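You operate a simulated robot arm through the tools that you are given. There is no shell and no other tool. Be economical: measure what you need, move in short steps, check, and stop when the job is done.

The job below is to be done with a simulated robot arm. You get a single attempt, and the scene is never put back.

Task
Press the blue corner cap onto the glued seat and clamp the red trim bar beside it.
Fine: slide the bar under the green clamp, then lock it.

Only the result counts: the job must be done as asked and must still hold three seconds after the hand-in. Knocking over, shifting, dropping, spilling or breaking anything else fails it. Lids that push on must go on centred and level and be pressed home; caps that screw on are set level and turned clockwise until they are tight.

Robot
A 6-joint arm with a two-finger parallel gripper, fixed in place. Base frame: the origin is at the foot of the arm, x ahead of it, y to its left, z up. Lengths are in mm, angles in degrees, forces in N, time in s.
Its first joint turns from -66.0 to 66.0 degrees. Payload 2.7 kg.
The TCP is the grasp point between the finger pads, 23 mm short of the fingertips. In the tool frame z runs along the fingers and y along their closing line. Largest opening 94 mm; finger width 38, thickness 10; the body of the gripper, 54 by 96 mm, starts 39 mm behind the TCP.
Orientation is that of the tool frame in the base frame, as a unit quaternion [x, y, z, w]. With the fingers straight down and closing along the base's y, the tool's x points along the base's -x, its y along +y and its z along -z.

Tools
- The arm moves only by the tool step_arm. Its argument "series" is a list of rows, each a list of 3 entries, a list of its own where there are three numbers: the shift along the tool's x, y, z in mm, then the turn, a rotation vector about the tool's x, y, z in degrees, then the opening in per cent of the stroke, from 0 (shut) to 100 (fully open). In form: [[[tx, ty, tz], [rx, ry, rz], grip], ...]. A call has 1 to 12 rows; each row shifts and turns the commanded pose from where the row before left it, along the tool's axes as they then stand. Each row takes 0.2 s and may step no farther than 50 mm and 8.6 degrees from the row before; otherwise, or with a gripper value out of range, the whole call is refused. A pose out of reach is approached as far as the arm can. The call stops where the force on the tool passes 90 N (or 10 N more than at its start, if that is more) or the arm is blocked; 0.2 s more then pass. Each finger travels about 45 mm/s and halts on what it meets, pressing with about 34 N; the grip force reading is that of the motor and also rises with nothing between the fingers. The clock runs only during rows and for 0.2 s after the last one: add rows that do not move to give the fingers time. The reply holds the time, the measured pose of the TCP, the force on the tool along the base axes, the opening and the grip force, in the units named above and with some noise.
- Cameras (640 x 400 px; columns grow to the right, rows downward): "scene" is fixed at [88.5, -443.3, 1406.8]; the picture's right is [0.63, -0.78, 0.00], its down [-0.42, -0.34, -0.84] and it looks along [0.65, 0.53, -0.54] (base axes); focal length 249 px, centre (320, 200). "wrist" rides on the gripper at [-39, 0, -44] in the tool frame; the picture's right is [0.00, -1.00, 0.00], its down [0.97, 0.00, -0.24] and it looks along [0.24, 0.00, 0.97] (tool axes); focal length 218 px, centre (320, 200). There is no depth. A picture from a camera that has moved, and an enlarged one, comes with that camera's place and axes in the base frame and with its lens.
- grab_frame(camera): a new picture of that camera. No time passes.
- zoom(camera, box): a new picture of the part [left, top, right, bottom] of that camera's present view, enlarged. No time passes.
- close_job(): hands the job in; it is judged then, once.

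Go step by step. Nothing tells you positions but the pictures and the camera data: compare them with the known pose of the tool, close in by small moves and look again before you grip or let go. The budget is 120 turns and 68 pictures, counting those below and the enlarged ones. Unless the task says otherwise, let go and move clear before handing in, and close with one line.

The tools are called after ">>>" as a command line: name --argument value ..., lists and objects as JSON in quotes. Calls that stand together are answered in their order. step_arm: Moves the arm, as the interface text tells. Its arguments: {"type":"object","properties":{"series":{"type":"array"}},"required":["series"]} The other tools are called the same way: grab_frame (camera) takes a picture; zoom (camera, box) takes an enlarged picture of a part of a camera's view; close_job () hands the job in.

At the start:

```text
time_s: 0.0
eef_pos: [340.6, -108.8, 1265.7]
orientation: [0.0, 1.0, 0.0, 0.001]
contact_force: [-0.2, 0.6, -0.9]
grip_width: 94.1
grip_force: 0.1
```

scene: 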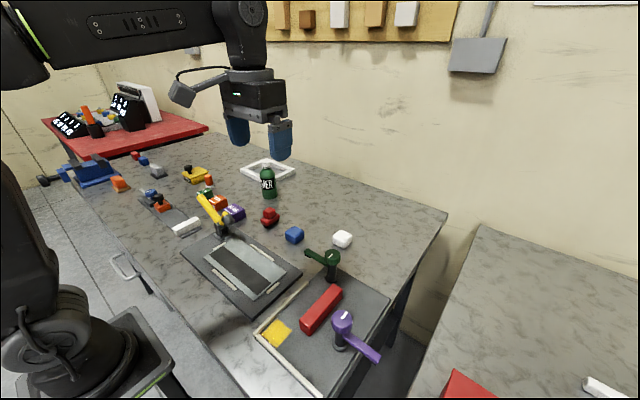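
wrist: 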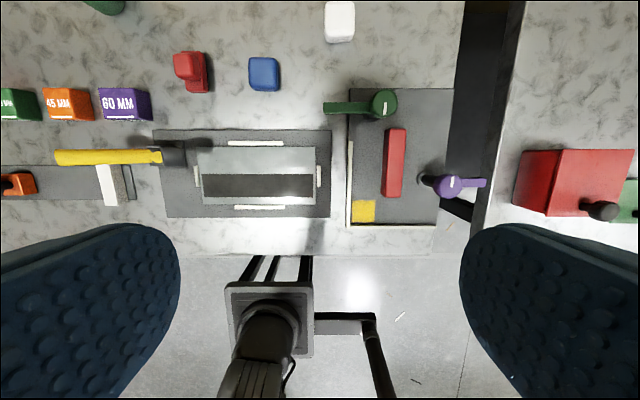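

I see a fixture plate with a yellow glued seat in a corner, a red bar, a green and a purple clamp, and a blue cap on the table. I'll zoom in for detail first.

>>> zoom --camera "scene" --box '[240, 210, 400, 400]'

>>> zoom --camera "wrist" --box '[230, 40, 510, 240]'

```text
2.11 times, centred on (320, 305) of scene
camera zoom: at [88.5, -443.3, 1406.8], right [0.63, -0.78, 0.0], down [-0.42, -0.34, -0.84], along [0.65, 0.53, -0.54], focal length 524 px, centre (320, -21)
```

zoom: 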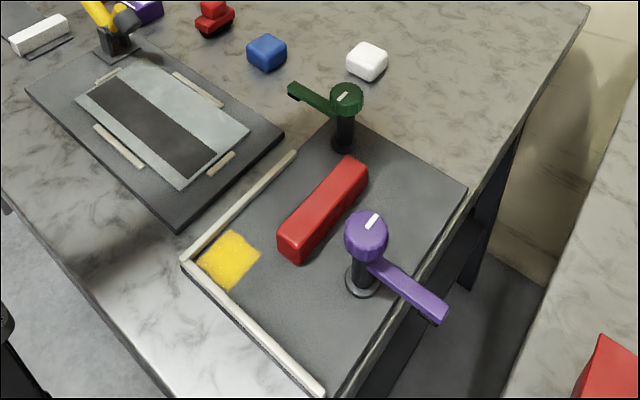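

```text
2.00 times, centred on (370, 140) of wrist
camera zoom: at [380.2, -108.2, 1308.2], right [0.0, -1.0, 0.0], down [-0.97, 0.0, 0.24], along [-0.24, 0.0, -0.97], focal length 436 px, centre (220, 320)
```

zoom: 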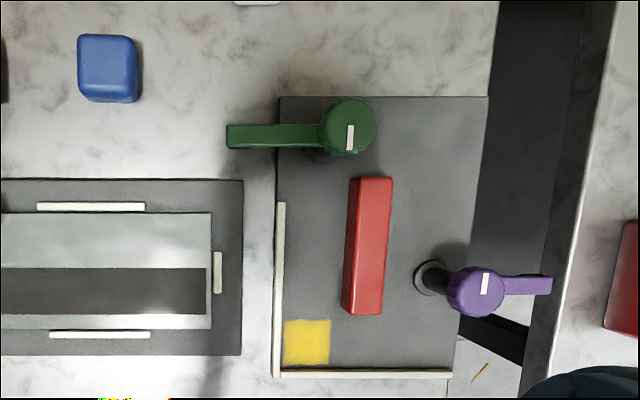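

Triangulating both cameras puts the work surface nearer z≈885 than 759, so I'll be careful with height. I'll descend part-way over the fixture and look again.

>>> step_arm --series '[[[0, -24, 33], [0, 0, 0], 100], [[0, -24, 33], [0, 0, 0], 100], [[0, -24, 33], [0, 0, 0], 100], [[0, -24, 33], [0, 0, 0], 100], [[0, -24, 33], [0, 0, 0], 100]]'

>>> grab_frame --camera "wrist"

>>> grab_frame --camera "scene"

```text
time_s: 1.2
eef_pos: [342.2, -228.3, 1098.0]
orientation: [0.001, 1.0, 0.0, 0.001]
contact_force: [-0.1, -0.9, 0.3]
grip_width: 94.1
grip_force: 0.1
```

```text
63 pictures are left
camera wrist: at [380.1, -228.0, 1141.1], right [0.0, -1.0, 0.0], down [-0.97, 0.0, 0.24], along [-0.24, 0.0, -0.97], focal length 218 px, centre (320, 200)
```

wrist: 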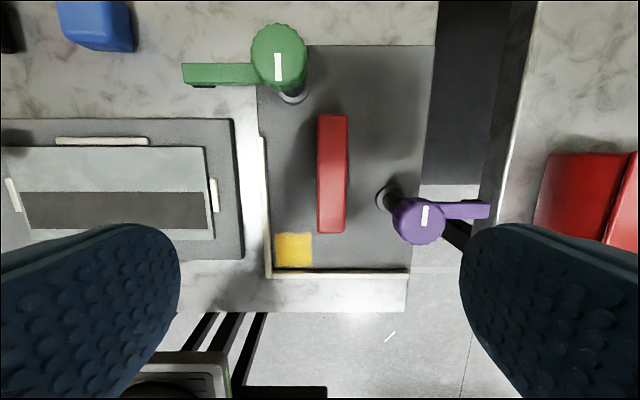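

```text
62 pictures are left
```

scene: 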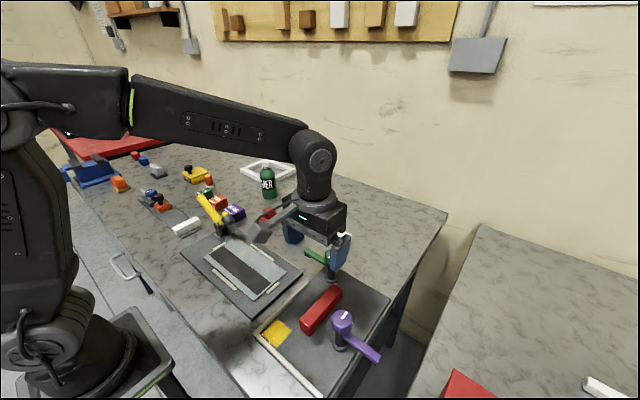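

The estimate holds: plate top at z≈885, seat centre about (252,-193), bar at y≈-241 with x 285–410, green post about (435,-199). I'll look more closely at the clamp and cap.

>>> zoom --camera "wrist" --box '[170, 10, 330, 110]'

>>> zoom --camera "scene" --box '[290, 230, 390, 370]'

```text
4.00 times, centred on (250, 60) of wrist
camera zoom: at [380.1, -228.0, 1141.1], right [0.0, -1.0, 0.0], down [-0.97, 0.0, 0.24], along [-0.24, 0.0, -0.97], focal length 873 px, centre (600, 760)
```

zoom: 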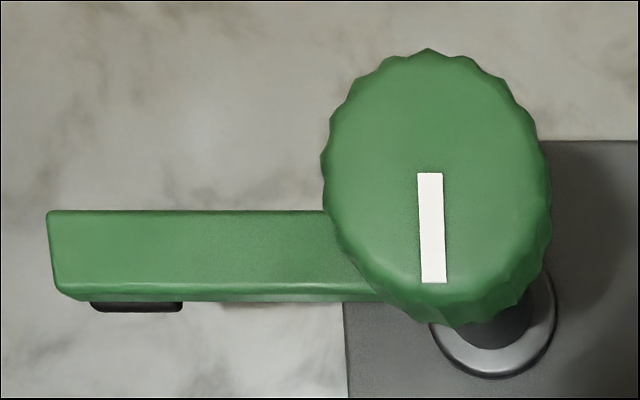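

```text
2.86 times, centred on (340, 300) of scene
camera zoom: at [88.5, -443.3, 1406.8], right [0.63, -0.78, 0.0], down [-0.42, -0.34, -0.84], along [0.65, 0.53, -0.54], focal length 710 px, centre (263, -86)
```

zoom: 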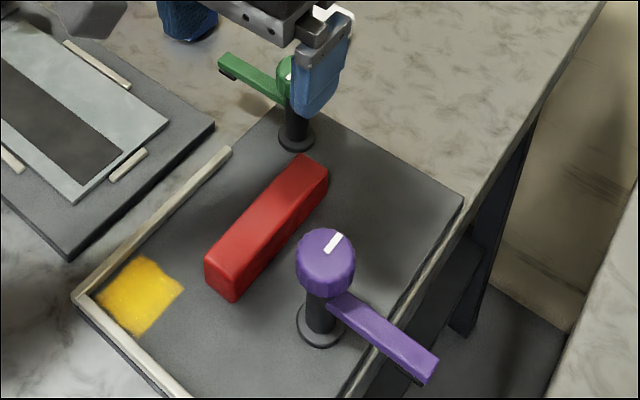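

The green clamp is a fluted knob with an arm and rubber pad on a post. Next I'll move over the blue cap to locate it accurately.

>>> step_arm --series '[[[-20, 36, 7], [0, 0, 0], 100], [[-20, 36, 7], [0, 0, 0], 100], [[-20, 36, 7], [0, 0, 0], 100], [[-20, 36, 7], [0, 0, 0], 100], [[-20, 36, 7], [0, 0, 0], 100], [[-20, 36, 7], [0, 0, 0], 100]]'

>>> grab_frame --camera "wrist"

>>> zoom --camera "scene" --box '[250, 200, 370, 275]'

```text
time_s: 2.6
eef_pos: [462.9, -10.5, 1059.5]
orientation: [0.0, 1.0, 0.0, 0.001]
contact_force: [-0.1, 0.6, -0.2]
grip_width: 93.8
grip_force: 0.0
```

```text
59 pictures are left
camera wrist: at [500.1, -10.6, 1102.5], right [0.0, -1.0, 0.0], down [-0.97, 0.0, 0.24], along [-0.24, 0.0, -0.97], focal length 218 px, centre (320, 200)
```

wrist: 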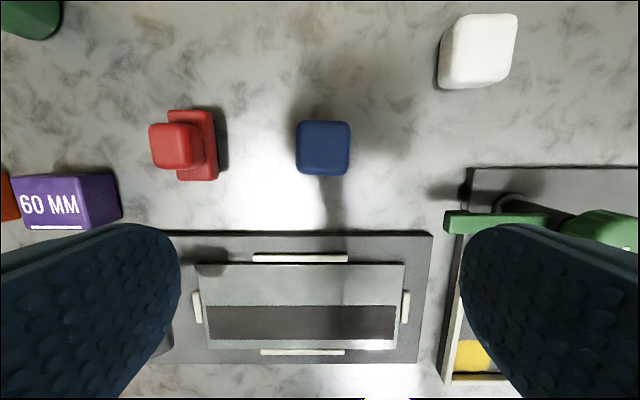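

```text
5.33 times, centred on (310, 238) of scene
camera zoom: at [88.5, -443.4, 1406.8], right [0.63, -0.78, 0.0], down [-0.42, -0.34, -0.84], along [0.65, 0.53, -0.54], focal length 1326 px, centre (373, 0)
```

zoom: 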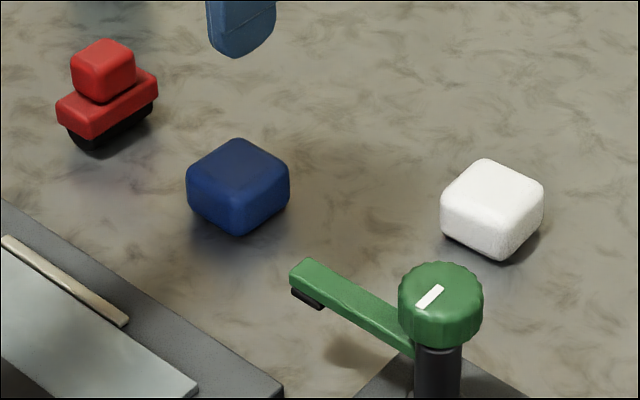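

The cap is a roughly 45 mm block centred near (499,-13), with its faces aligned to the base axes. I'll align above it, descend part-way and re-check.

>>> step_arm --series '[[[-36, -2.5, 20], [0, 0, 0], 100], [[0, 0, 40], [0, 0, 0], 100], [[0, 0, 40], [0, 0, 0], 100], [[0, 0, 0], [0, 0, 0], 100]]'

>>> grab_frame --camera "wrist"

>>> zoom --camera "scene" --box '[250, 190, 350, 252]'

```text
time_s: 3.6
eef_pos: [496.9, -14.3, 959.5]
orientation: [0.0, 1.0, 0.0, 0.001]
contact_force: [0.1, 0.5, 0.3]
grip_width: 93.7
grip_force: 0.0
```

```text
57 pictures are left
camera wrist: at [534.6, -15.2, 1002.3], right [0.0, -1.0, 0.0], down [-0.97, 0.0, 0.24], along [-0.24, 0.0, -0.97], focal length 218 px, centre (320, 200)
```

wrist: 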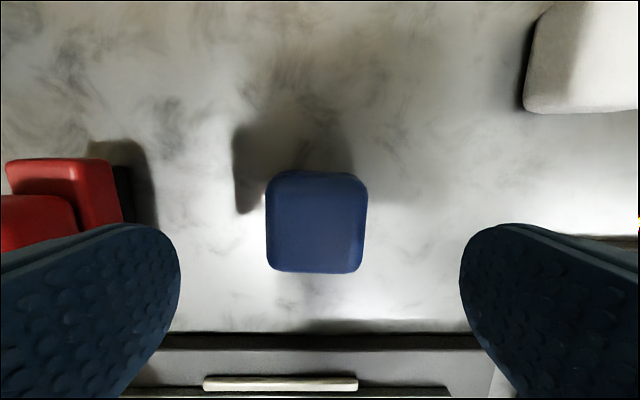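

```text
6.40 times, centred on (300, 221) of scene
camera zoom: at [88.5, -443.3, 1406.8], right [0.63, -0.78, 0.0], down [-0.42, -0.34, -0.84], along [0.65, 0.53, -0.54], focal length 1592 px, centre (448, 66)
```

zoom: 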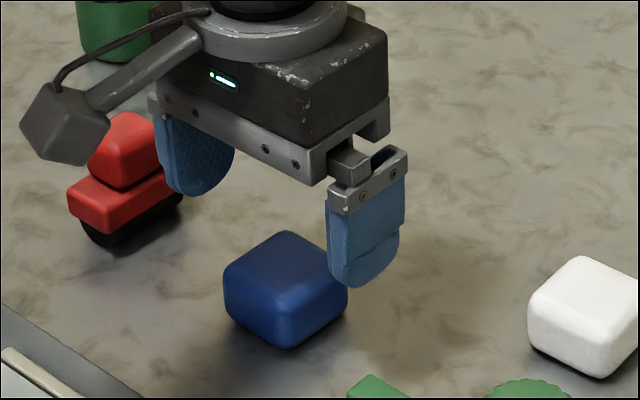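

Cap top at z≈905 with the gripper centred on it. I'll descend to grip its upper part, which keeps the fingertips above the fence height later.

>>> step_arm --series '[[[0, 0, 27], [0, 0, 0], 100], [[0, 0, 26], [0, 0, 0], 100], [[0, 0, 0], [0, 0, 0], 100]]'

>>> zoom --camera "scene" --box '[250, 190, 350, 252]'

>>> grab_frame --camera "wrist"

```text
time_s: 4.4
eef_pos: [498.3, -16.5, 905.9]
orientation: [0.001, 1.0, 0.0, 0.001]
contact_force: [-0.3, -0.1, -0.4]
grip_width: 93.9
grip_force: 0.0
```

```text
6.40 times, centred on (300, 221) of scene
camera zoom: at [88.5, -443.3, 1406.8], right [0.63, -0.78, 0.0], down [-0.42, -0.34, -0.84], along [0.65, 0.53, -0.54], focal length 1592 px, centre (448, 66)
```

zoom: 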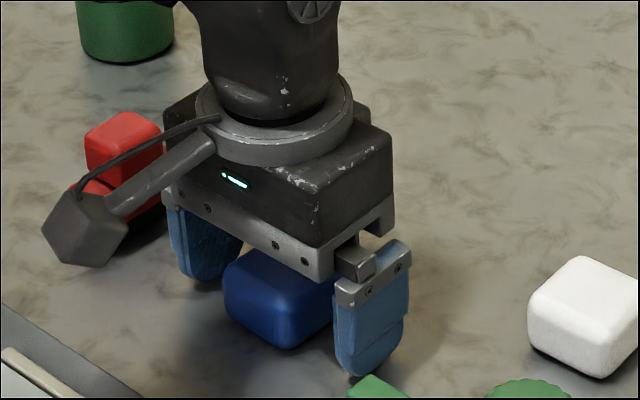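

```text
54 pictures are left
camera wrist: at [536.2, -15.2, 948.1], right [0.0, -1.0, 0.0], down [-0.97, 0.0, 0.24], along [-0.24, 0.0, -0.97], focal length 218 px, centre (320, 200)
```

wrist: 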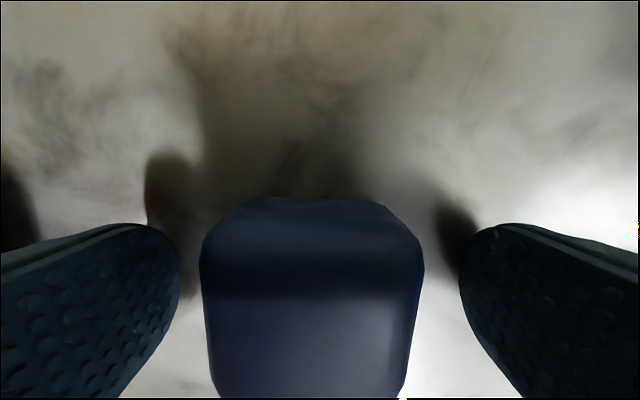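

The fingers straddle the cap with the tips clear of the table, so I'll close now.

>>> step_arm --series '[[[0, 0, 0], [0, 0, 0], 30], [[0, 0, 0], [0, 0, 0], 30], [[0, 0, 0], [0, 0, 0], 30], [[0, 0, 0], [0, 0, 0], 30], [[0, 0, 0], [0, 0, 0], 30]]'

```text
time_s: 5.6
eef_pos: [497.1, -15.9, 905.6]
orientation: [0.0, 1.0, -0.001, 0.001]
contact_force: [-0.4, -0.3, 0.3]
grip_width: 47.2
grip_force: 34.2
```

The cap is gripped at 47 mm. I'll lift it and carry it above the seat.

>>> step_arm --series '[[[0, 0, -30], [0, 0, 0], 30], [[0, 0, -45], [0, 0, 0], 30], [[0, 0, -45], [0, 0, 0], 30], [[35, -25, 0], [0, 0, 0], 30], [[35, -25, 0], [0, 0, 0], 30], [[35, -25, 0], [0, 0, 0], 30], [[35, -25, 0], [0, 0, 0], 30], [[35, -25, 0], [0, 0, 0], 30], [[35, -25, 0], [0, 0, 0], 30], [[35, -25, 0], [0, 0, 0], 30], [[0, 0, 0], [0, 0, 0], 30]]'

>>> grab_frame --camera "wrist"

>>> zoom --camera "scene" --box '[230, 250, 390, 350]'

```text
time_s: 8.0
eef_pos: [253.4, -187.3, 1026.3]
orientation: [-0.002, 1.0, 0.0, 0.001]
contact_force: [0.7, -0.4, -0.7]
grip_width: 47.5
grip_force: 34.2
```

```text
53 pictures are left
camera wrist: at [293.2, -188.2, 1069.5], right [0.0, -1.0, 0.0], down [-0.97, 0.0, 0.24], along [-0.24, 0.0, -0.97], focal length 218 px, centre (320, 200)
```

wrist: 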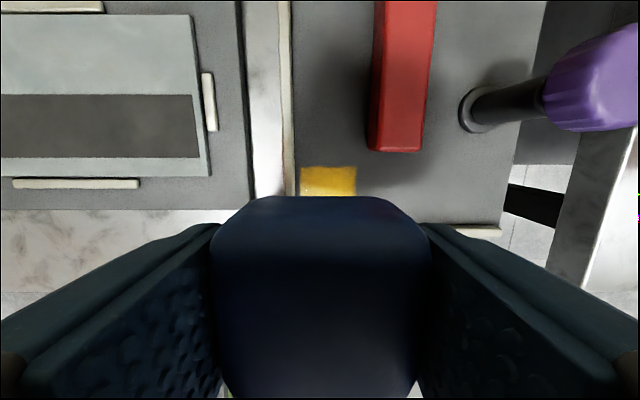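

```text
4.00 times, centred on (310, 300) of scene
camera zoom: at [88.5, -443.4, 1406.8], right [0.63, -0.78, 0.0], down [-0.42, -0.34, -0.84], along [0.65, 0.53, -0.54], focal length 995 px, centre (360, -200)
```

zoom: 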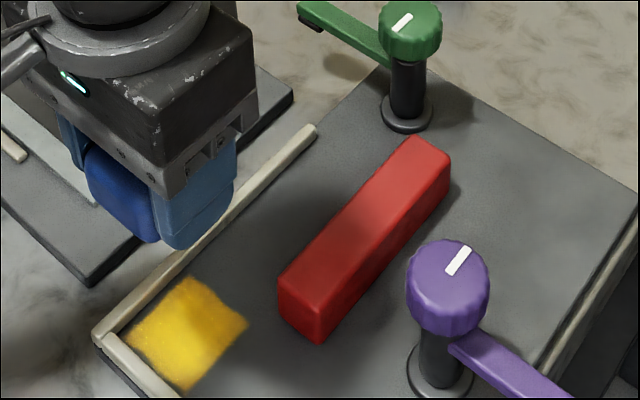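

The seat centre comes out near (251,-194) and the cap is held at about (253,-188). I'll correct laterally and lower to just above the fence before looking again.

>>> step_arm --series '[[[1.5, -6, 30], [0, 0, 0], 30], [[0, 0, 30], [0, 0, 0], 30], [[0, 0, 20], [0, 0, 0], 30], [[0, 0, 0], [0, 0, 0], 30], [[0, 0, 0], [0, 0, 0], 30]]'

>>> zoom --camera "scene" --box '[230, 275, 350, 350]'

>>> grab_frame --camera "wrist"

```text
time_s: 9.2
eef_pos: [252.1, -193.6, 946.3]
orientation: [0.0, 1.0, -0.001, 0.001]
contact_force: [-0.2, 0.9, -0.4]
grip_width: 47.7
grip_force: 33.7
```

```text
5.33 times, centred on (290, 312) of scene
camera zoom: at [88.5, -443.4, 1406.8], right [0.63, -0.78, 0.0], down [-0.42, -0.34, -0.84], along [0.65, 0.53, -0.54], focal length 1326 px, centre (480, -400)
```

zoom: 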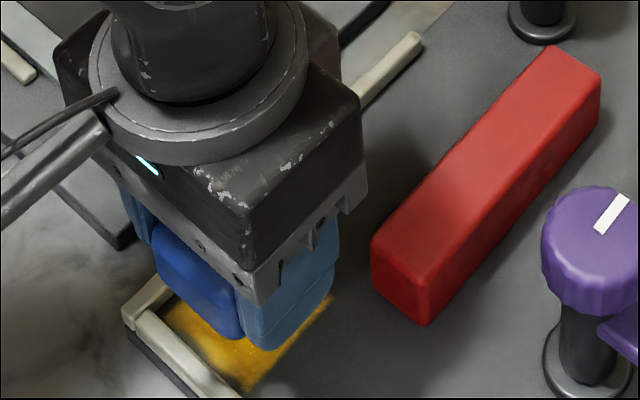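

```text
50 pictures are left
camera wrist: at [290.7, -194.9, 989.1], right [0.0, -1.0, 0.0], down [-0.97, 0.0, 0.24], along [-0.24, 0.0, -0.97], focal length 218 px, centre (320, 200)
```

wrist: 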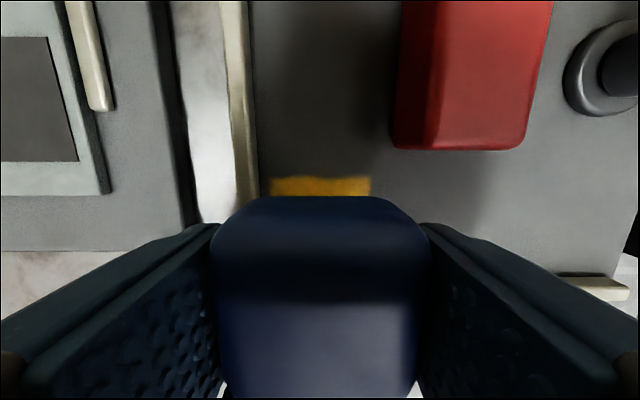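

The cap is laterally centred on the seat: seat centre reads (251.7,-194.6). I'll check the fence height against the fingertips before going lower.

>>> zoom --camera "wrist" --box '[160, 0, 420, 230]'

>>> zoom --camera "scene" --box '[245, 310, 305, 350]'

```text
1.74 times, centred on (290, 115) of wrist
camera zoom: at [290.7, -194.9, 989.1], right [0.0, -1.0, 0.0], down [-0.97, 0.0, 0.24], along [-0.24, 0.0, -0.97], focal length 380 px, centre (372, 348)
```

zoom: 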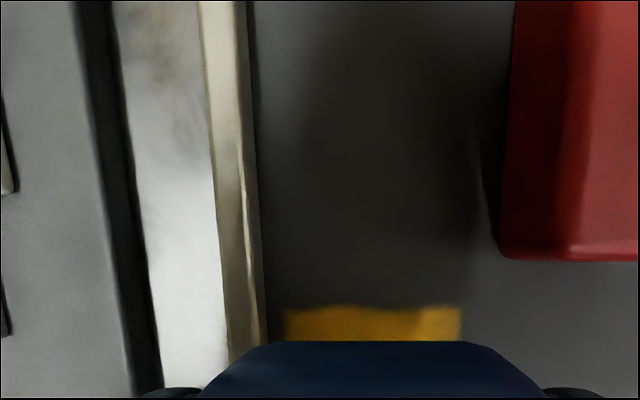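

```text
10.00 times, centred on (275, 330) of scene
camera zoom: at [88.5, -443.4, 1406.8], right [0.63, -0.78, 0.0], down [-0.42, -0.34, -0.84], along [0.65, 0.53, -0.54], focal length 2487 px, centre (770, -1100)
```

zoom: 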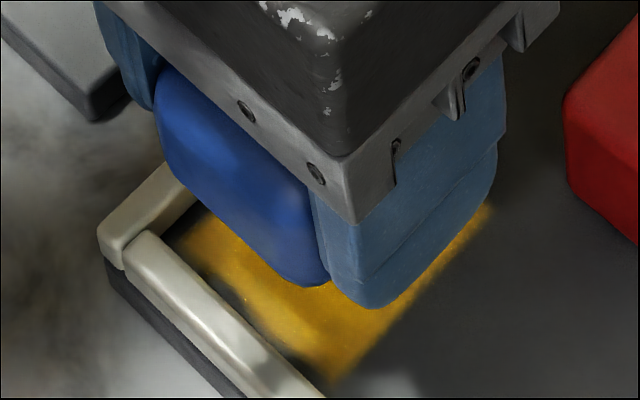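

The fence is about 8 mm high, so the +y finger may pass close to it. I'll lower in small steps and watch the force.

>>> step_arm --series '[[[0, 0, 10], [0, 0, 0], 30], [[0, -0.5, 10], [0, 0, 0], 30], [[0, 0, 0], [0, 0, 0], 30]]'

>>> zoom --camera "scene" --box '[245, 310, 305, 350]'

```text
time_s: 10.0
eef_pos: [251.3, -196.8, 925.2]
orientation: [0.001, 1.0, 0.0, 0.0]
contact_force: [0.0, -0.5, -1.0]
grip_width: 47.1
grip_force: 34.2
```

```text
10.00 times, centred on (275, 330) of scene
camera zoom: at [88.5, -443.4, 1406.8], right [0.63, -0.78, 0.0], down [-0.42, -0.34, -0.84], along [0.65, 0.53, -0.54], focal length 2487 px, centre (770, -1100)
```

zoom: 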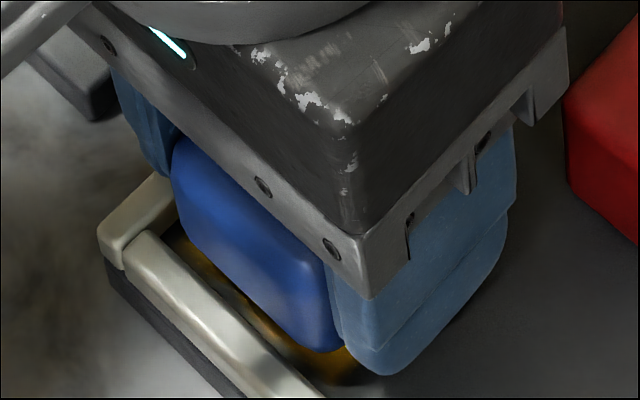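

Nearly down, with no contact yet. I'll keep lowering in 1 mm rows.

>>> step_arm --series '[[[0, 1, 1], [0, 0, 0], 30], [[0, 0, 1], [0, 0, 0], 30], [[0, 0, 1], [0, 0, 0], 30], [[0, 0, 0], [0, 0, 0], 30]]'

```text
time_s: 11.0
eef_pos: [251.9, -196.8, 924.6]
orientation: [0.0, 1.0, -0.001, 0.002]
contact_force: [-21.6, -9.4, 73.4]
grip_width: 47.1
grip_force: 33.7
```

Contact came at z≈924.6 with about 73 N, so I'll back off slightly and see what touched.

>>> step_arm --series '[[[0, 0, -2], [0, 0, 0], 30], [[0, 0, 0], [0, 0, 0], 30]]'

>>> zoom --camera "scene" --box '[245, 300, 320, 350]'

>>> grab_frame --camera "wrist"

```text
time_s: 11.6
eef_pos: [251.3, -195.9, 924.9]
orientation: [-0.001, 1.0, -0.001, 0.002]
contact_force: [-10.9, -13.9, 46.6]
grip_width: 47.2
grip_force: 33.6
```

```text
8.00 times, centred on (282, 325) of scene
camera zoom: at [87.9, -443.5, 1406.8], right [0.63, -0.78, 0.0], down [-0.42, -0.34, -0.84], along [0.65, 0.53, -0.54], focal length 1989 px, centre (620, -800)
```

zoom: 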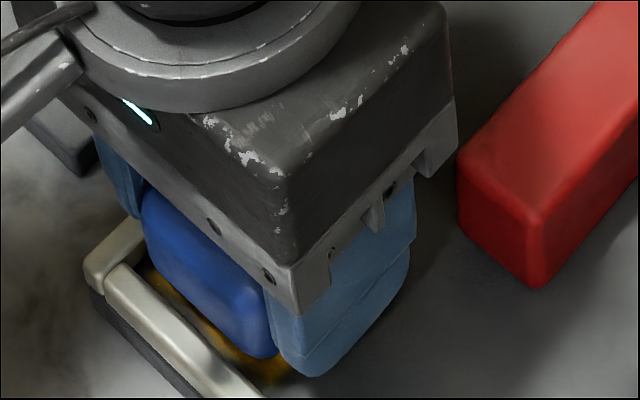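

```text
45 pictures are left
camera wrist: at [290.1, -195.9, 968.2], right [0.0, -1.0, 0.0], down [-0.97, 0.0, 0.24], along [-0.24, 0.0, -0.97], focal length 218 px, centre (320, 200)
```

wrist: 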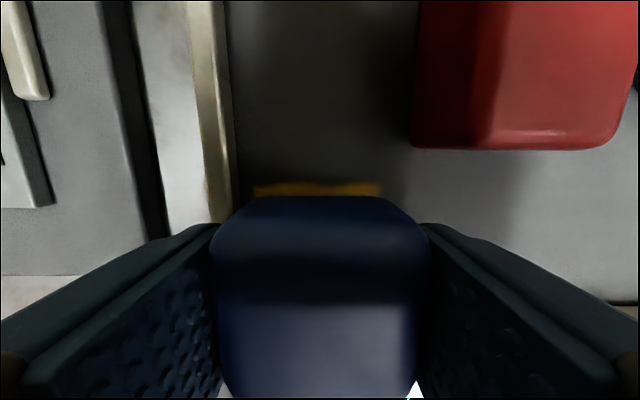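

The block still appears to hover, so the +y fingertip is most likely resting on the fence. I'll take the cap back to the open table and regrip it higher.

>>> step_arm --series '[[[0, 0, -20], [0, 0, 0], 30], [[0, 0, -45], [0, 0, 0], 30], [[0, 0, -40], [0, 0, 0], 30], [[-35, 25, 0], [0, 0, 0], 30], [[-35, 25, 0], [0, 0, 0], 30], [[-35, 25, 0], [0, 0, 0], 30], [[-35, 25, 0], [0, 0, 0], 30], [[-35, 25, 0], [0, 0, 0], 30], [[-35, 25, 0], [0, 0, 0], 30], [[-35, 25, 0], [0, 0, 0], 30], [[0, 0, 0], [0, 0, 0], 30]]'

>>> grab_frame --camera "scene"

```text
time_s: 14.0
eef_pos: [495.4, -20.4, 1030.6]
orientation: [0.0, 1.0, 0.0, 0.001]
contact_force: [0.2, 0.1, -0.6]
grip_width: 47.4
grip_force: 33.9
```

```text
44 pictures are left
```

scene: 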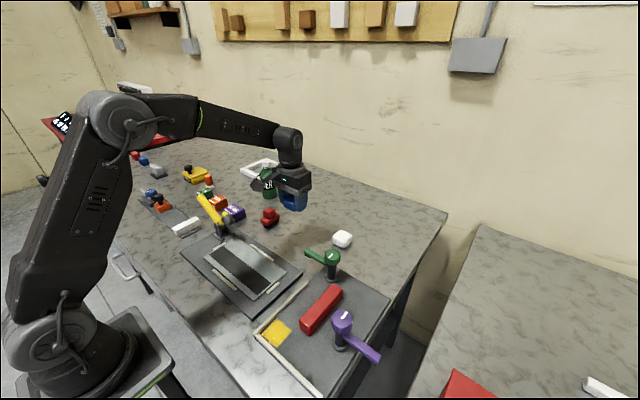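

The fixture is undisturbed. I'll lower the cap back to the table carefully.

>>> step_arm --series '[[[0, 0, 40], [0, 0, 0], 30], [[0, 0, 40], [0, 0, 0], 30], [[0, 0, 38], [0, 0, 0], 30], [[0, 0, 2], [0, 0, 0], 30], [[0, 0, 2], [0, 0, 0], 30], [[0, 0, 0], [0, 0, 0], 30]]'

```text
time_s: 15.4
eef_pos: [495.9, -20.2, 906.8]
orientation: [-0.001, 1.0, 0.001, 0.002]
contact_force: [-0.2, -0.3, -0.4]
grip_width: 47.1
grip_force: 33.9
```

>>> step_arm --series '[[[0, 0, 1], [0, 0, 0], 30], [[0, 0, 1], [0, 0, 0], 30], [[0, 0, 0], [0, 0, 0], 30]]'

```text
time_s: 16.2
eef_pos: [496.6, -20.8, 904.2]
orientation: [0.0, 1.0, 0.0, 0.0]
contact_force: [-1.2, 0.0, 0.4]
grip_width: 47.4
grip_force: 33.3
```

No contact yet, so I'll continue gently.

>>> step_arm --series '[[[0, 0, 1], [0, 0, 0], 30], [[0, 0, 0], [0, 0, 0], 30]]'

```text
time_s: 16.8
eef_pos: [497.4, -19.8, 904.9]
orientation: [-0.001, 1.0, -0.001, 0.001]
contact_force: [-0.9, -0.4, 12.7]
grip_width: 47.2
grip_force: 34.1
```

Light contact. I'll open, then probe down with the fingertips to find the true table height.

>>> step_arm --series '[[[0, 0, 0], [0, 0, 0], 80], [[0, 0, 0], [0, 0, 0], 80], [[0, 0, 0], [0, 0, 0], 80], [[0, 0, 2], [0, 0, 0], 80], [[0, 0, 2], [0, 0, 0], 80], [[0, 0, 0], [0, 0, 0], 80]]'

```text
time_s: 18.2
eef_pos: [495.7, -20.5, 902.9]
orientation: [0.0, 1.0, -0.001, 0.001]
contact_force: [-19.8, -5.7, 43.1]
grip_width: 75.2
grip_force: 0.7
```

The table is at z≈880, so the cap bottom sat about level with the fingertips and the fence top (~901) did stop the finger. I'll raise to regrip about 13 mm higher on the cap.

>>> step_arm --series '[[[0, 0, -8], [0, 0, 0], 80], [[0, 0, -7], [0, 0, 0], 80], [[0, 0, 0], [0, 0, 0], 80], [[0, 0, 0], [0, 0, 0], 80]]'

>>> zoom --camera "scene" --box '[265, 195, 325, 235]'

>>> grab_frame --camera "wrist"

```text
time_s: 19.2
eef_pos: [495.6, -19.5, 914.4]
orientation: [0.0, 1.0, 0.0, 0.001]
contact_force: [-0.2, 0.6, 0.6]
grip_width: 75.2
grip_force: 0.1
```

```text
10.00 times, centred on (295, 215) of scene
camera zoom: at [88.5, -443.3, 1406.8], right [0.63, -0.78, 0.0], down [-0.42, -0.34, -0.84], along [0.65, 0.53, -0.54], focal length 2487 px, centre (570, 50)
```

zoom: 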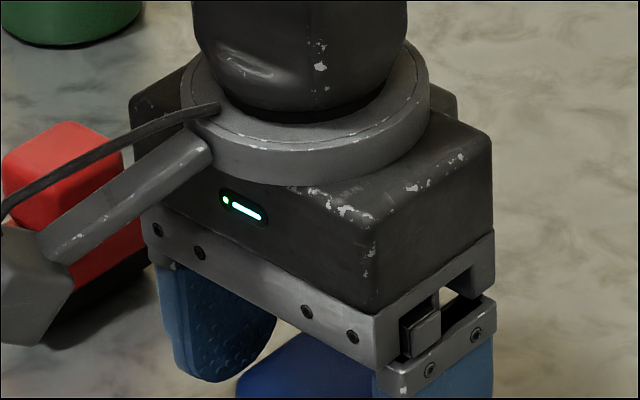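

```text
42 pictures are left
camera wrist: at [535.1, -19.5, 958.1], right [0.0, -1.0, 0.0], down [-0.97, 0.0, 0.24], along [-0.24, 0.0, -0.97], focal length 218 px, centre (320, 200)
```

wrist: 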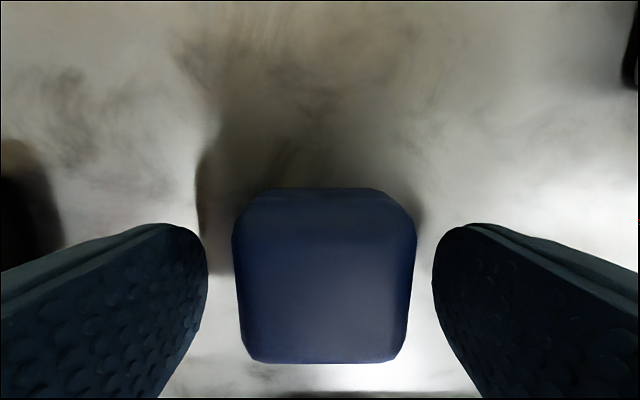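

The cap top is at z≈907, so there is enough overlap. I'll raise 1.5 mm more and grip.

>>> step_arm --series '[[[0, 0, -2], [0, 0, 0], 80], [[0, 0, 0], [0, 0, 0], 30], [[0, 0, 0], [0, 0, 0], 30], [[0, 0, 0], [0, 0, 0], 30], [[0, 0, 0], [0, 0, 0], 30]]'

```text
time_s: 20.4
eef_pos: [496.2, -19.6, 917.8]
orientation: [0.001, 1.0, 0.0, 0.001]
contact_force: [0.1, -0.6, 0.7]
grip_width: 47.4
grip_force: 34.3
```

Gripped. Now I'll carry it back above the seat.

>>> step_arm --series '[[[0, 0, -20], [0, 0, 0], 30], [[0, 0, -45], [0, 0, 0], 30], [[0, 0, -45], [0, 0, 0], 30], [[34.9, -25.1, 0], [0, 0, 0], 30], [[34.9, -25.1, 0], [0, 0, 0], 30], [[34.9, -25.1, 0], [0, 0, 0], 30], [[34.9, -25.1, 0], [0, 0, 0], 30], [[34.9, -25.1, 0], [0, 0, 0], 30], [[34.9, -25.1, 0], [0, 0, 0], 30], [[34.9, -25.1, 0], [0, 0, 0], 30], [[0, 0, 35], [0, 0, 0], 30], [[0, 0, 35], [0, 0, 0], 30]]'

>>> grab_frame --camera "wrist"

```text
time_s: 23.0
eef_pos: [253.1, -195.3, 958.0]
orientation: [0.0, 1.0, -0.001, 0.001]
contact_force: [0.2, -0.4, 0.1]
grip_width: 47.2
grip_force: 34.0
```

```text
41 pictures are left
camera wrist: at [291.1, -194.7, 1001.2], right [0.0, -1.0, 0.0], down [-0.97, 0.0, 0.24], along [-0.24, 0.0, -0.97], focal length 218 px, centre (320, 200)
```

wrist: 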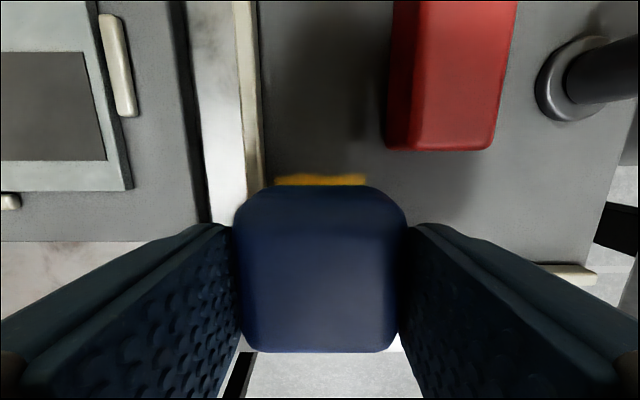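

Seat and cap are aligned in y and within about 1 mm in x. I'll lower to just above the expected contact height.

>>> step_arm --series '[[[0.5, 0, 13], [0, 0, 0], 30], [[0, 0, 12], [0, 0, 0], 30], [[0, 0, 0], [0, 0, 0], 30]]'

>>> zoom --camera "scene" --box '[245, 300, 320, 350]'

```text
time_s: 23.8
eef_pos: [251.8, -196.2, 932.8]
orientation: [0.0, 1.0, 0.001, 0.001]
contact_force: [0.1, 0.2, -0.3]
grip_width: 47.4
grip_force: 33.5
```

```text
8.00 times, centred on (282, 325) of scene
camera zoom: at [88.5, -443.4, 1406.8], right [0.63, -0.78, 0.0], down [-0.42, -0.34, -0.84], along [0.65, 0.53, -0.54], focal length 1989 px, centre (620, -800)
```

zoom: 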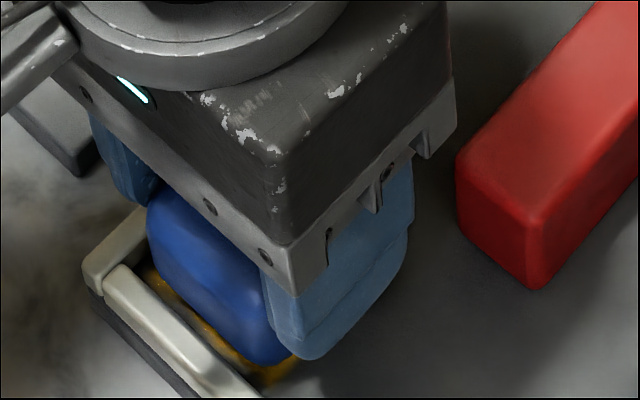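

Now I'll lower in 1 mm rows.

>>> step_arm --series '[[[0, 0, 1], [0, 0, 0], 30], [[0, 0, 1], [0, 0, 0], 30], [[0, 0, 1], [0, 0, 0], 30], [[0, 0, 0], [0, 0, 0], 30]]'

```text
time_s: 24.8
eef_pos: [252.3, -196.8, 929.4]
orientation: [-0.001, 1.0, 0.001, 0.001]
contact_force: [-2.8, 1.6, 13.6]
grip_width: 47.2
grip_force: 34.0
```

The cap bottom is on the seat, with contact at 892, consistent with the plate. I'll release straight up and look.

>>> step_arm --series '[[[0, 0, 1], [0, 0, 0], 30], [[0, 0, 0], [0, 0, 0], 30], [[0, 0, 0], [0, 0, 0], 65], [[0, 0, 0], [0, 0, 0], 65], [[0, 0, 0], [0, 0, 0], 65], [[0, 0, -20], [0, 0, 0], 65], [[0, 0, -40], [0, 0, 0], 65], [[-20, 0, -20], [0, 0, 0], 65], [[0, 0, 0], [0, 0, 0], 65]]'

>>> grab_frame --camera "wrist"

>>> zoom --camera "scene" --box '[245, 290, 335, 350]'

```text
time_s: 26.8
eef_pos: [273.0, -196.9, 1011.0]
orientation: [0.0, 1.0, 0.0, 0.0]
contact_force: [0.1, -0.6, -0.8]
grip_width: 60.9
grip_force: 0.1
```

```text
39 pictures are left
camera wrist: at [310.1, -197.4, 1052.5], right [0.0, -1.0, 0.0], down [-0.97, 0.0, 0.24], along [-0.24, 0.0, -0.97], focal length 218 px, centre (320, 200)
```

wrist: 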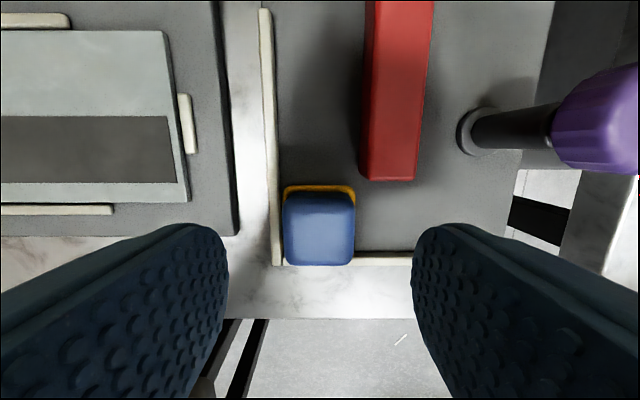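

```text
6.67 times, centred on (290, 320) of scene
camera zoom: at [88.5, -443.3, 1406.8], right [0.63, -0.78, 0.0], down [-0.42, -0.34, -0.84], along [0.65, 0.53, -0.54], focal length 1658 px, centre (520, -600)
```

zoom: 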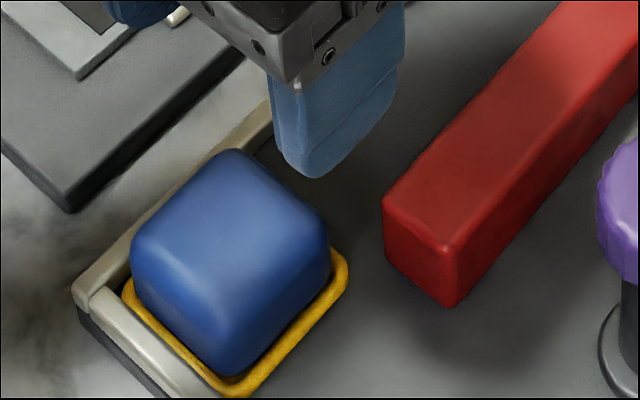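

A glue bead has squeezed out around the cap, which sits centred and level. I'll close the fingers and press on top to make sure it's home.

>>> step_arm --series '[[[20, 0, 0], [0, 0, 0], 0], [[0, 0, 10], [0, 0, 0], 0], [[0, 0, 20], [0, 0, 0], 0], [[0, 0, 20], [0, 0, 0], 0], [[0, 0, 14], [0, 0, 0], 0], [[0, 0, 0], [0, 0, 0], 0]]'

```text
time_s: 28.2
eef_pos: [251.6, -196.3, 947.9]
orientation: [-0.001, 1.0, -0.001, 0.003]
contact_force: [-22.1, 10.0, 83.8]
grip_width: 0.0
grip_force: 33.8
```

Now pressing at about 84 N. I'll hold briefly, ease off and check.

>>> step_arm --series '[[[0, 0, 0], [0, 0, 0], 0], [[0, 0, 0], [0, 0, 0], 0], [[0, 0, 0], [0, 0, 0], 0], [[0, 0, 0], [0, 0, 0], 0], [[0, 0, -3], [0, 0, 0], 0], [[0, 0, -20], [0, 0, 0], 0], [[0, 0, -40], [0, 0, 0], 0], [[-45, -20, -20], [0, 0, 0], 50], [[-40, -20, -20], [0, 0, 0], 50], [[0, 0, 0], [0, 0, 0], 50]]'

>>> grab_frame --camera "wrist"

>>> zoom --camera "scene" --box '[245, 250, 385, 350]'

```text
refused: row 8 steps farther than a row can; nothing moved
```

```text
37 pictures are left
camera wrist: at [290.5, -196.7, 991.5], right [0.0, -1.0, 0.0], down [-0.97, 0.0, 0.23], along [-0.23, 0.0, -0.97], focal length 218 px, centre (320, 200)
```

wrist: 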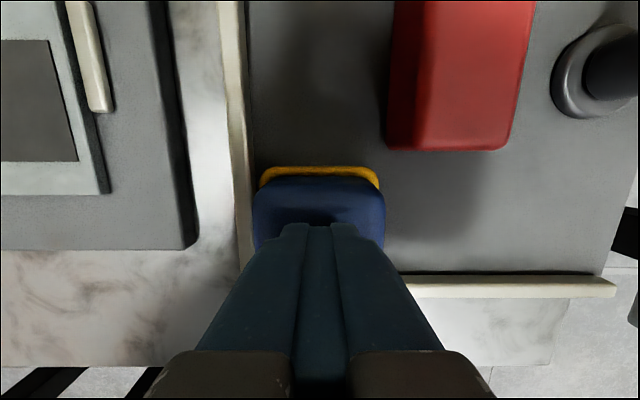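

```text
4.00 times, centred on (315, 300) of scene
camera zoom: at [87.2, -442.5, 1407.2], right [0.63, -0.78, 0.0], down [-0.42, -0.34, -0.84], along [0.65, 0.53, -0.54], focal length 995 px, centre (340, -200)
```

zoom: 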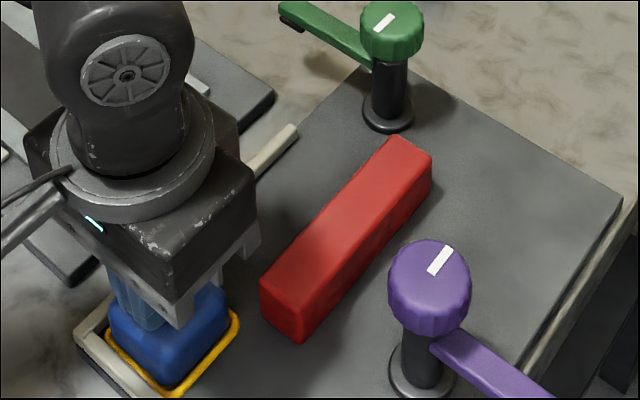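

The cap pressed home without shifting. I'll retreat upward and move above the bar, going in from its +y side to stay clear of the purple knob.

>>> step_arm --series '[[[0, 0, 0], [0, 0, 0], 0], [[0, 0, 0], [0, 0, 0], 0], [[0, 0, -4], [0, 0, 0], 0], [[0, 0, -20], [0, 0, 0], 0], [[0, 0, -40], [0, 0, 0], 0], [[0, 0, -40], [0, 0, 0], 50], [[-40, -15, 0], [0, 0, 0], 100], [[-40, -15, 0], [0, 0, 0], 100], [[-18, -4, 0], [0, 0, 0], 100], [[0, 0, 0], [0, 0, 0], 100], [[0, 0, 0], [0, 0, 0], 100]]'

>>> grab_frame --camera "wrist"

>>> zoom --camera "scene" --box '[245, 240, 405, 350]'

```text
time_s: 30.6
eef_pos: [350.4, -230.8, 1047.6]
orientation: [0.0, 1.0, 0.0, 0.0]
contact_force: [0.3, -0.7, 0.2]
grip_width: 94.1
grip_force: 0.1
```

```text
35 pictures are left
camera wrist: at [388.5, -230.2, 1090.7], right [0.0, -1.0, 0.0], down [-0.97, 0.0, 0.24], along [-0.24, 0.0, -0.97], focal length 218 px, centre (320, 200)
```

wrist: 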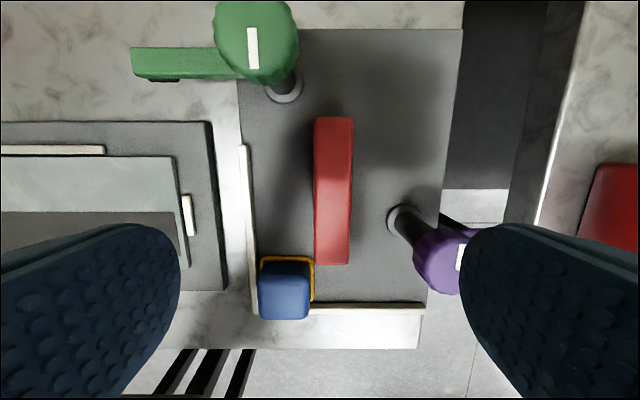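

```text
3.64 times, centred on (325, 295) of scene
camera zoom: at [88.5, -443.3, 1406.8], right [0.63, -0.78, 0.0], down [-0.42, -0.34, -0.84], along [0.65, 0.53, -0.54], focal length 904 px, centre (302, -146)
```

zoom: 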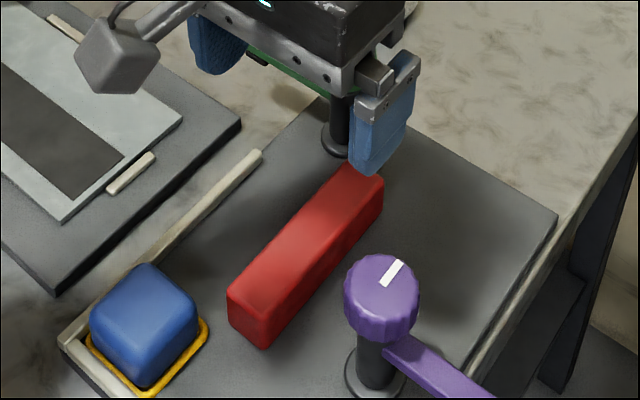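

The bar is at y≈-240.5, x 288–409, about 29 mm wide with its top near 920. I'll descend with the TCP at y=-230 so that closing draws the bar in the wanted direction.

>>> step_arm --series '[[[-2, 0, 40], [0, 0, 0], 90], [[0, 0, 40], [0, 0, 0], 90], [[0, 0, 25], [0, 0, 0], 90], [[0, 0, 0], [0, 0, 0], 90]]'

>>> grab_frame --camera "wrist"

>>> zoom --camera "scene" --box '[265, 230, 405, 330]'

```text
time_s: 31.6
eef_pos: [351.8, -230.1, 944.0]
orientation: [0.0, 1.0, 0.0, 0.001]
contact_force: [-0.8, 0.2, 0.1]
grip_width: 85.0
grip_force: 0.0
```

```text
33 pictures are left
camera wrist: at [390.0, -230.1, 987.1], right [0.0, -1.0, 0.0], down [-0.97, 0.0, 0.24], along [-0.24, 0.0, -0.97], focal length 218 px, centre (320, 200)
```

wrist: 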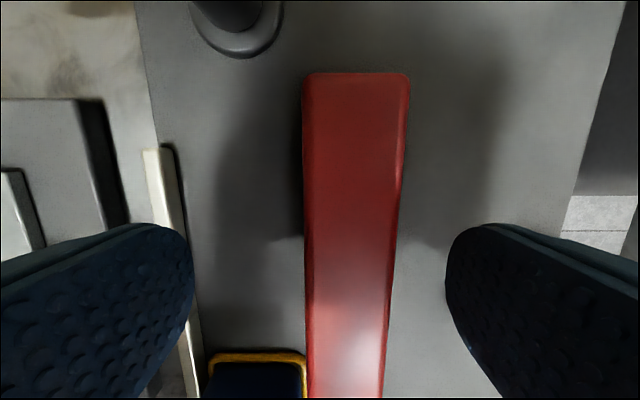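

```text
4.00 times, centred on (335, 280) of scene
camera zoom: at [88.5, -443.3, 1406.8], right [0.63, -0.78, 0.0], down [-0.42, -0.34, -0.84], along [0.65, 0.53, -0.54], focal length 995 px, centre (260, -120)
```

zoom: 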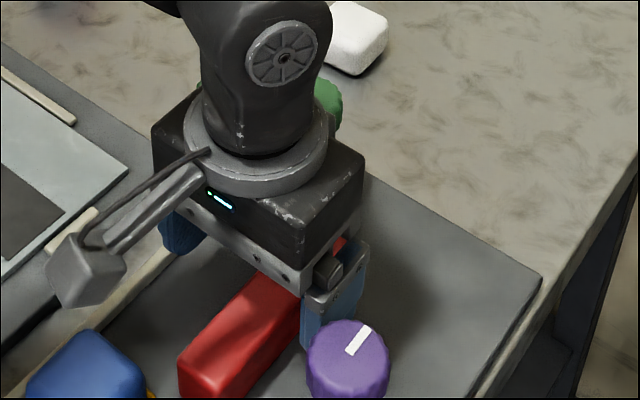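

Clear on both sides. I'll descend to grip height and close.

>>> step_arm --series '[[[0, 0, 12], [0, 0, 0], 90], [[0, 0, 10], [0, 0, 0], 90], [[0, 0, 0], [0, 0, 0], 60], [[0, 0, 0], [0, 0, 0], 40], [[0, 0, 0], [0, 0, 0], 10], [[0, 0, 0], [0, 0, 0], 10], [[0, 0, 0], [0, 0, 0], 10], [[0, 0, 0], [0, 0, 0], 10]]'

>>> grab_frame --camera "wrist"

```text
time_s: 33.4
eef_pos: [351.3, -229.9, 922.3]
orientation: [0.001, 1.0, 0.0, 0.0]
contact_force: [-0.3, -0.9, -0.6]
grip_width: 29.5
grip_force: 33.9
```

```text
31 pictures are left
camera wrist: at [390.5, -229.7, 964.6], right [0.0, -1.0, 0.0], down [-0.97, 0.0, 0.24], along [-0.24, 0.0, -0.97], focal length 218 px, centre (320, 200)
```

wrist: 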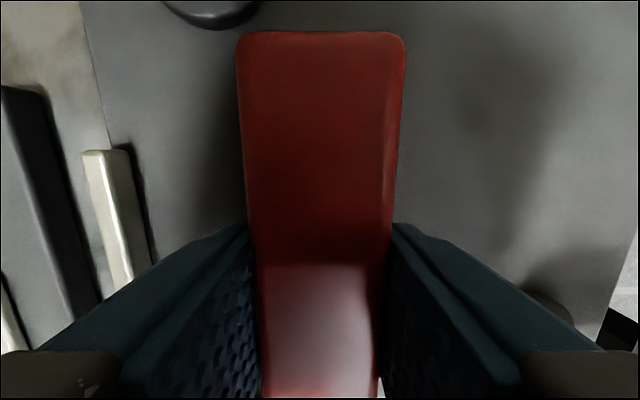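

Gripped at 29.5 mm. Sliding it +y by 31 mm, in line with the cap and the green post.

>>> step_arm --series '[[[0, 8, -0.5], [0, 0, 0], 10], [[0, 8, 0], [0, 0, 0], 10], [[0, 8, 0], [0, 0, 0], 10], [[0, 7, 0], [0, 0, 0], 10], [[0, 0, 0], [0, 0, 0], 10]]'

>>> zoom --camera "scene" --box '[265, 230, 405, 330]'

```text
time_s: 34.6
eef_pos: [352.0, -198.1, 921.2]
orientation: [0.0, 1.0, 0.0, 0.002]
contact_force: [0.1, -0.6, -0.5]
grip_width: 29.4
grip_force: 34.2
```

```text
4.00 times, centred on (335, 280) of scene
camera zoom: at [88.5, -443.3, 1406.8], right [0.63, -0.78, 0.0], down [-0.42, -0.34, -0.84], along [0.65, 0.53, -0.54], focal length 995 px, centre (260, -120)
```

zoom: 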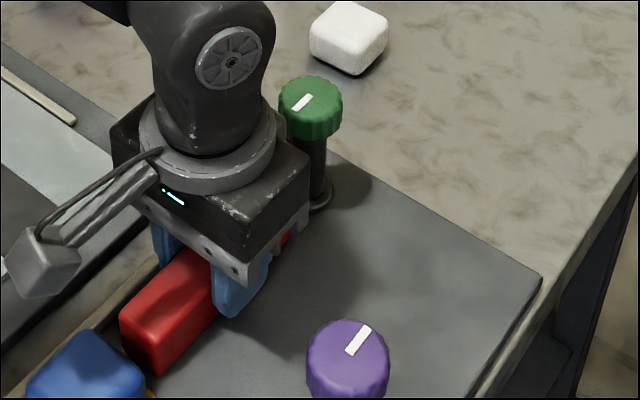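

The bar is in place. I'll open just enough to clear the bar and not touch the fence, then rise and look.

>>> step_arm --series '[[[0, 0, 0.5], [0, 0, 0], 10], [[0, 0, 0], [0, 0, 0], 40], [[0, 0, 0], [0, 0, 0], 40], [[0, 0, -15], [0, 0, 0], 40], [[0, 0, -40], [0, 0, 0], 40], [[0, 0, -40], [0, 0, 0], 40], [[0, 0, -30], [0, 0, 0], 60], [[0, 0, 0], [0, 0, 0], 80], [[0, 0, 0], [0, 0, 0], 80]]'

>>> grab_frame --camera "wrist"

>>> zoom --camera "scene" --box '[265, 230, 405, 330]'

```text
time_s: 36.6
eef_pos: [351.4, -198.9, 1046.3]
orientation: [0.0, 1.0, 0.001, 0.001]
contact_force: [-0.3, 0.5, -0.8]
grip_width: 75.2
grip_force: 0.1
```

```text
29 pictures are left
camera wrist: at [389.6, -198.6, 1088.2], right [0.0, -1.0, 0.0], down [-0.97, 0.0, 0.24], along [-0.24, 0.0, -0.97], focal length 218 px, centre (320, 200)
```

wrist: 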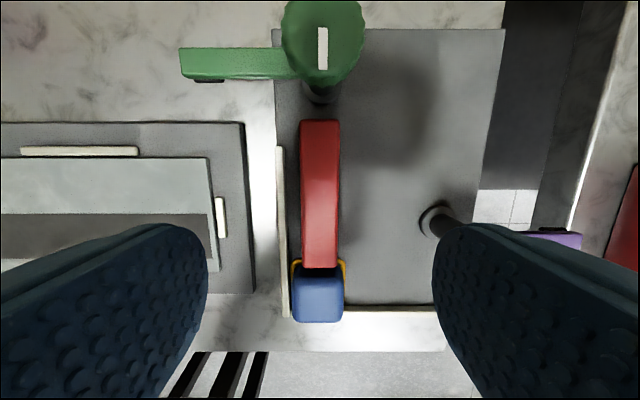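

```text
4.00 times, centred on (335, 280) of scene
camera zoom: at [88.5, -443.3, 1406.8], right [0.63, -0.78, 0.0], down [-0.42, -0.34, -0.84], along [0.65, 0.53, -0.54], focal length 995 px, centre (260, -120)
```

zoom: 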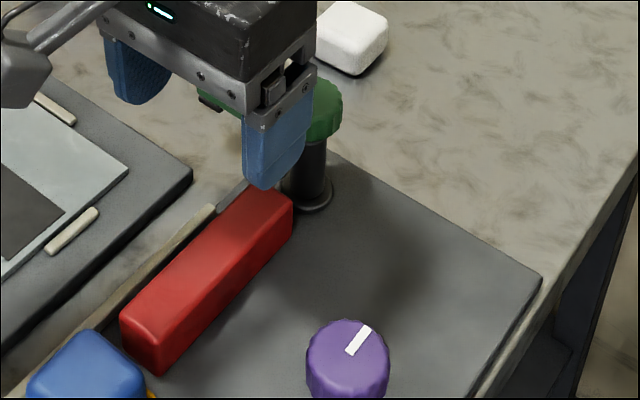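

The bar now lies at y≈-198.6, lined up with the clamp post. Next I'll move above the green knob and turn the gripper 90° so the fingers straddle the knob along x, clear of its arm.

>>> step_arm --series '[[[-41.5, 0, 0], [0, 0, 0], 80], [[-41.5, 0, 0], [0, 0, 0], 80], [[0, 0, 0], [0, 0, 8.5], 80], [[0, 0, 0], [0, 0, 8.5], 80], [[0, 0, 0], [0, 0, 8.5], 80], [[0, 0, 0], [0, 0, 8.5], 80], [[0, 0, 0], [0, 0, 8.5], 80], [[0, 0, 0], [0, 0, 8.5], 80], [[0, 0, 0], [0, 0, 8.5], 80], [[0, 0, 0], [0, 0, 8.5], 80], [[0, 0, 0], [0, 0, 8.5], 80], [[0, 0, 0], [0, 0, 8.5], 80]]'

>>> step_arm --series '[[[0, 0, 0], [0, 0, 5], 80], [[0, 0, 0], [0, 0, 0], 80]]'

>>> grab_frame --camera "wrist"

>>> zoom --camera "scene" --box '[285, 220, 375, 280]'

```text
time_s: 39.2
eef_pos: [435.7, -199.4, 1045.6]
orientation: [0.676, 0.737, 0.001, 0.001]
contact_force: [-1.2, 0.4, -0.1]
grip_width: 75.5
grip_force: 0.0
```

```text
time_s: 39.8
eef_pos: [434.0, -198.0, 1046.7]
orientation: [0.707, 0.707, 0.001, 0.0]
contact_force: [-0.2, 0.0, 0.5]
grip_width: 75.4
grip_force: 0.1
```

```text
27 pictures are left
camera wrist: at [434.4, -237.8, 1089.1], right [-1.0, 0.0, 0.0], down [0.0, 0.97, 0.24], along [0.0, 0.24, -0.97], focal length 218 px, centre (320, 200)
```

wrist: 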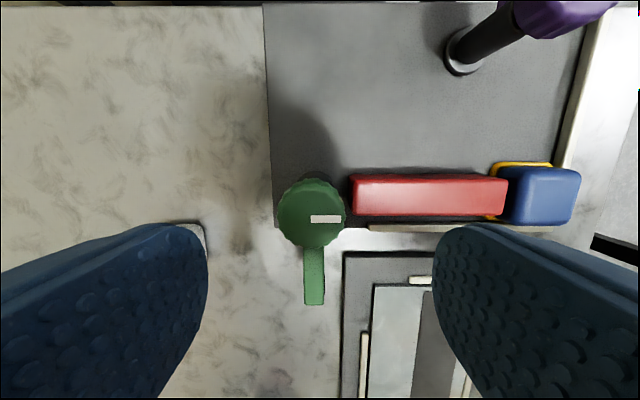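

```text
6.67 times, centred on (330, 250) of scene
camera zoom: at [88.5, -443.3, 1406.8], right [0.63, -0.78, 0.0], down [-0.42, -0.34, -0.84], along [0.65, 0.53, -0.54], focal length 1658 px, centre (253, -133)
```

zoom: 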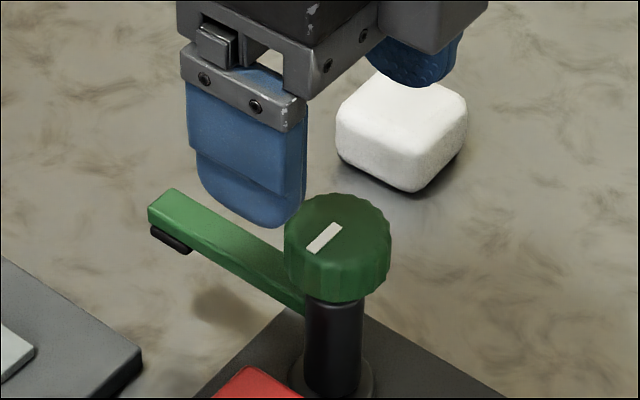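

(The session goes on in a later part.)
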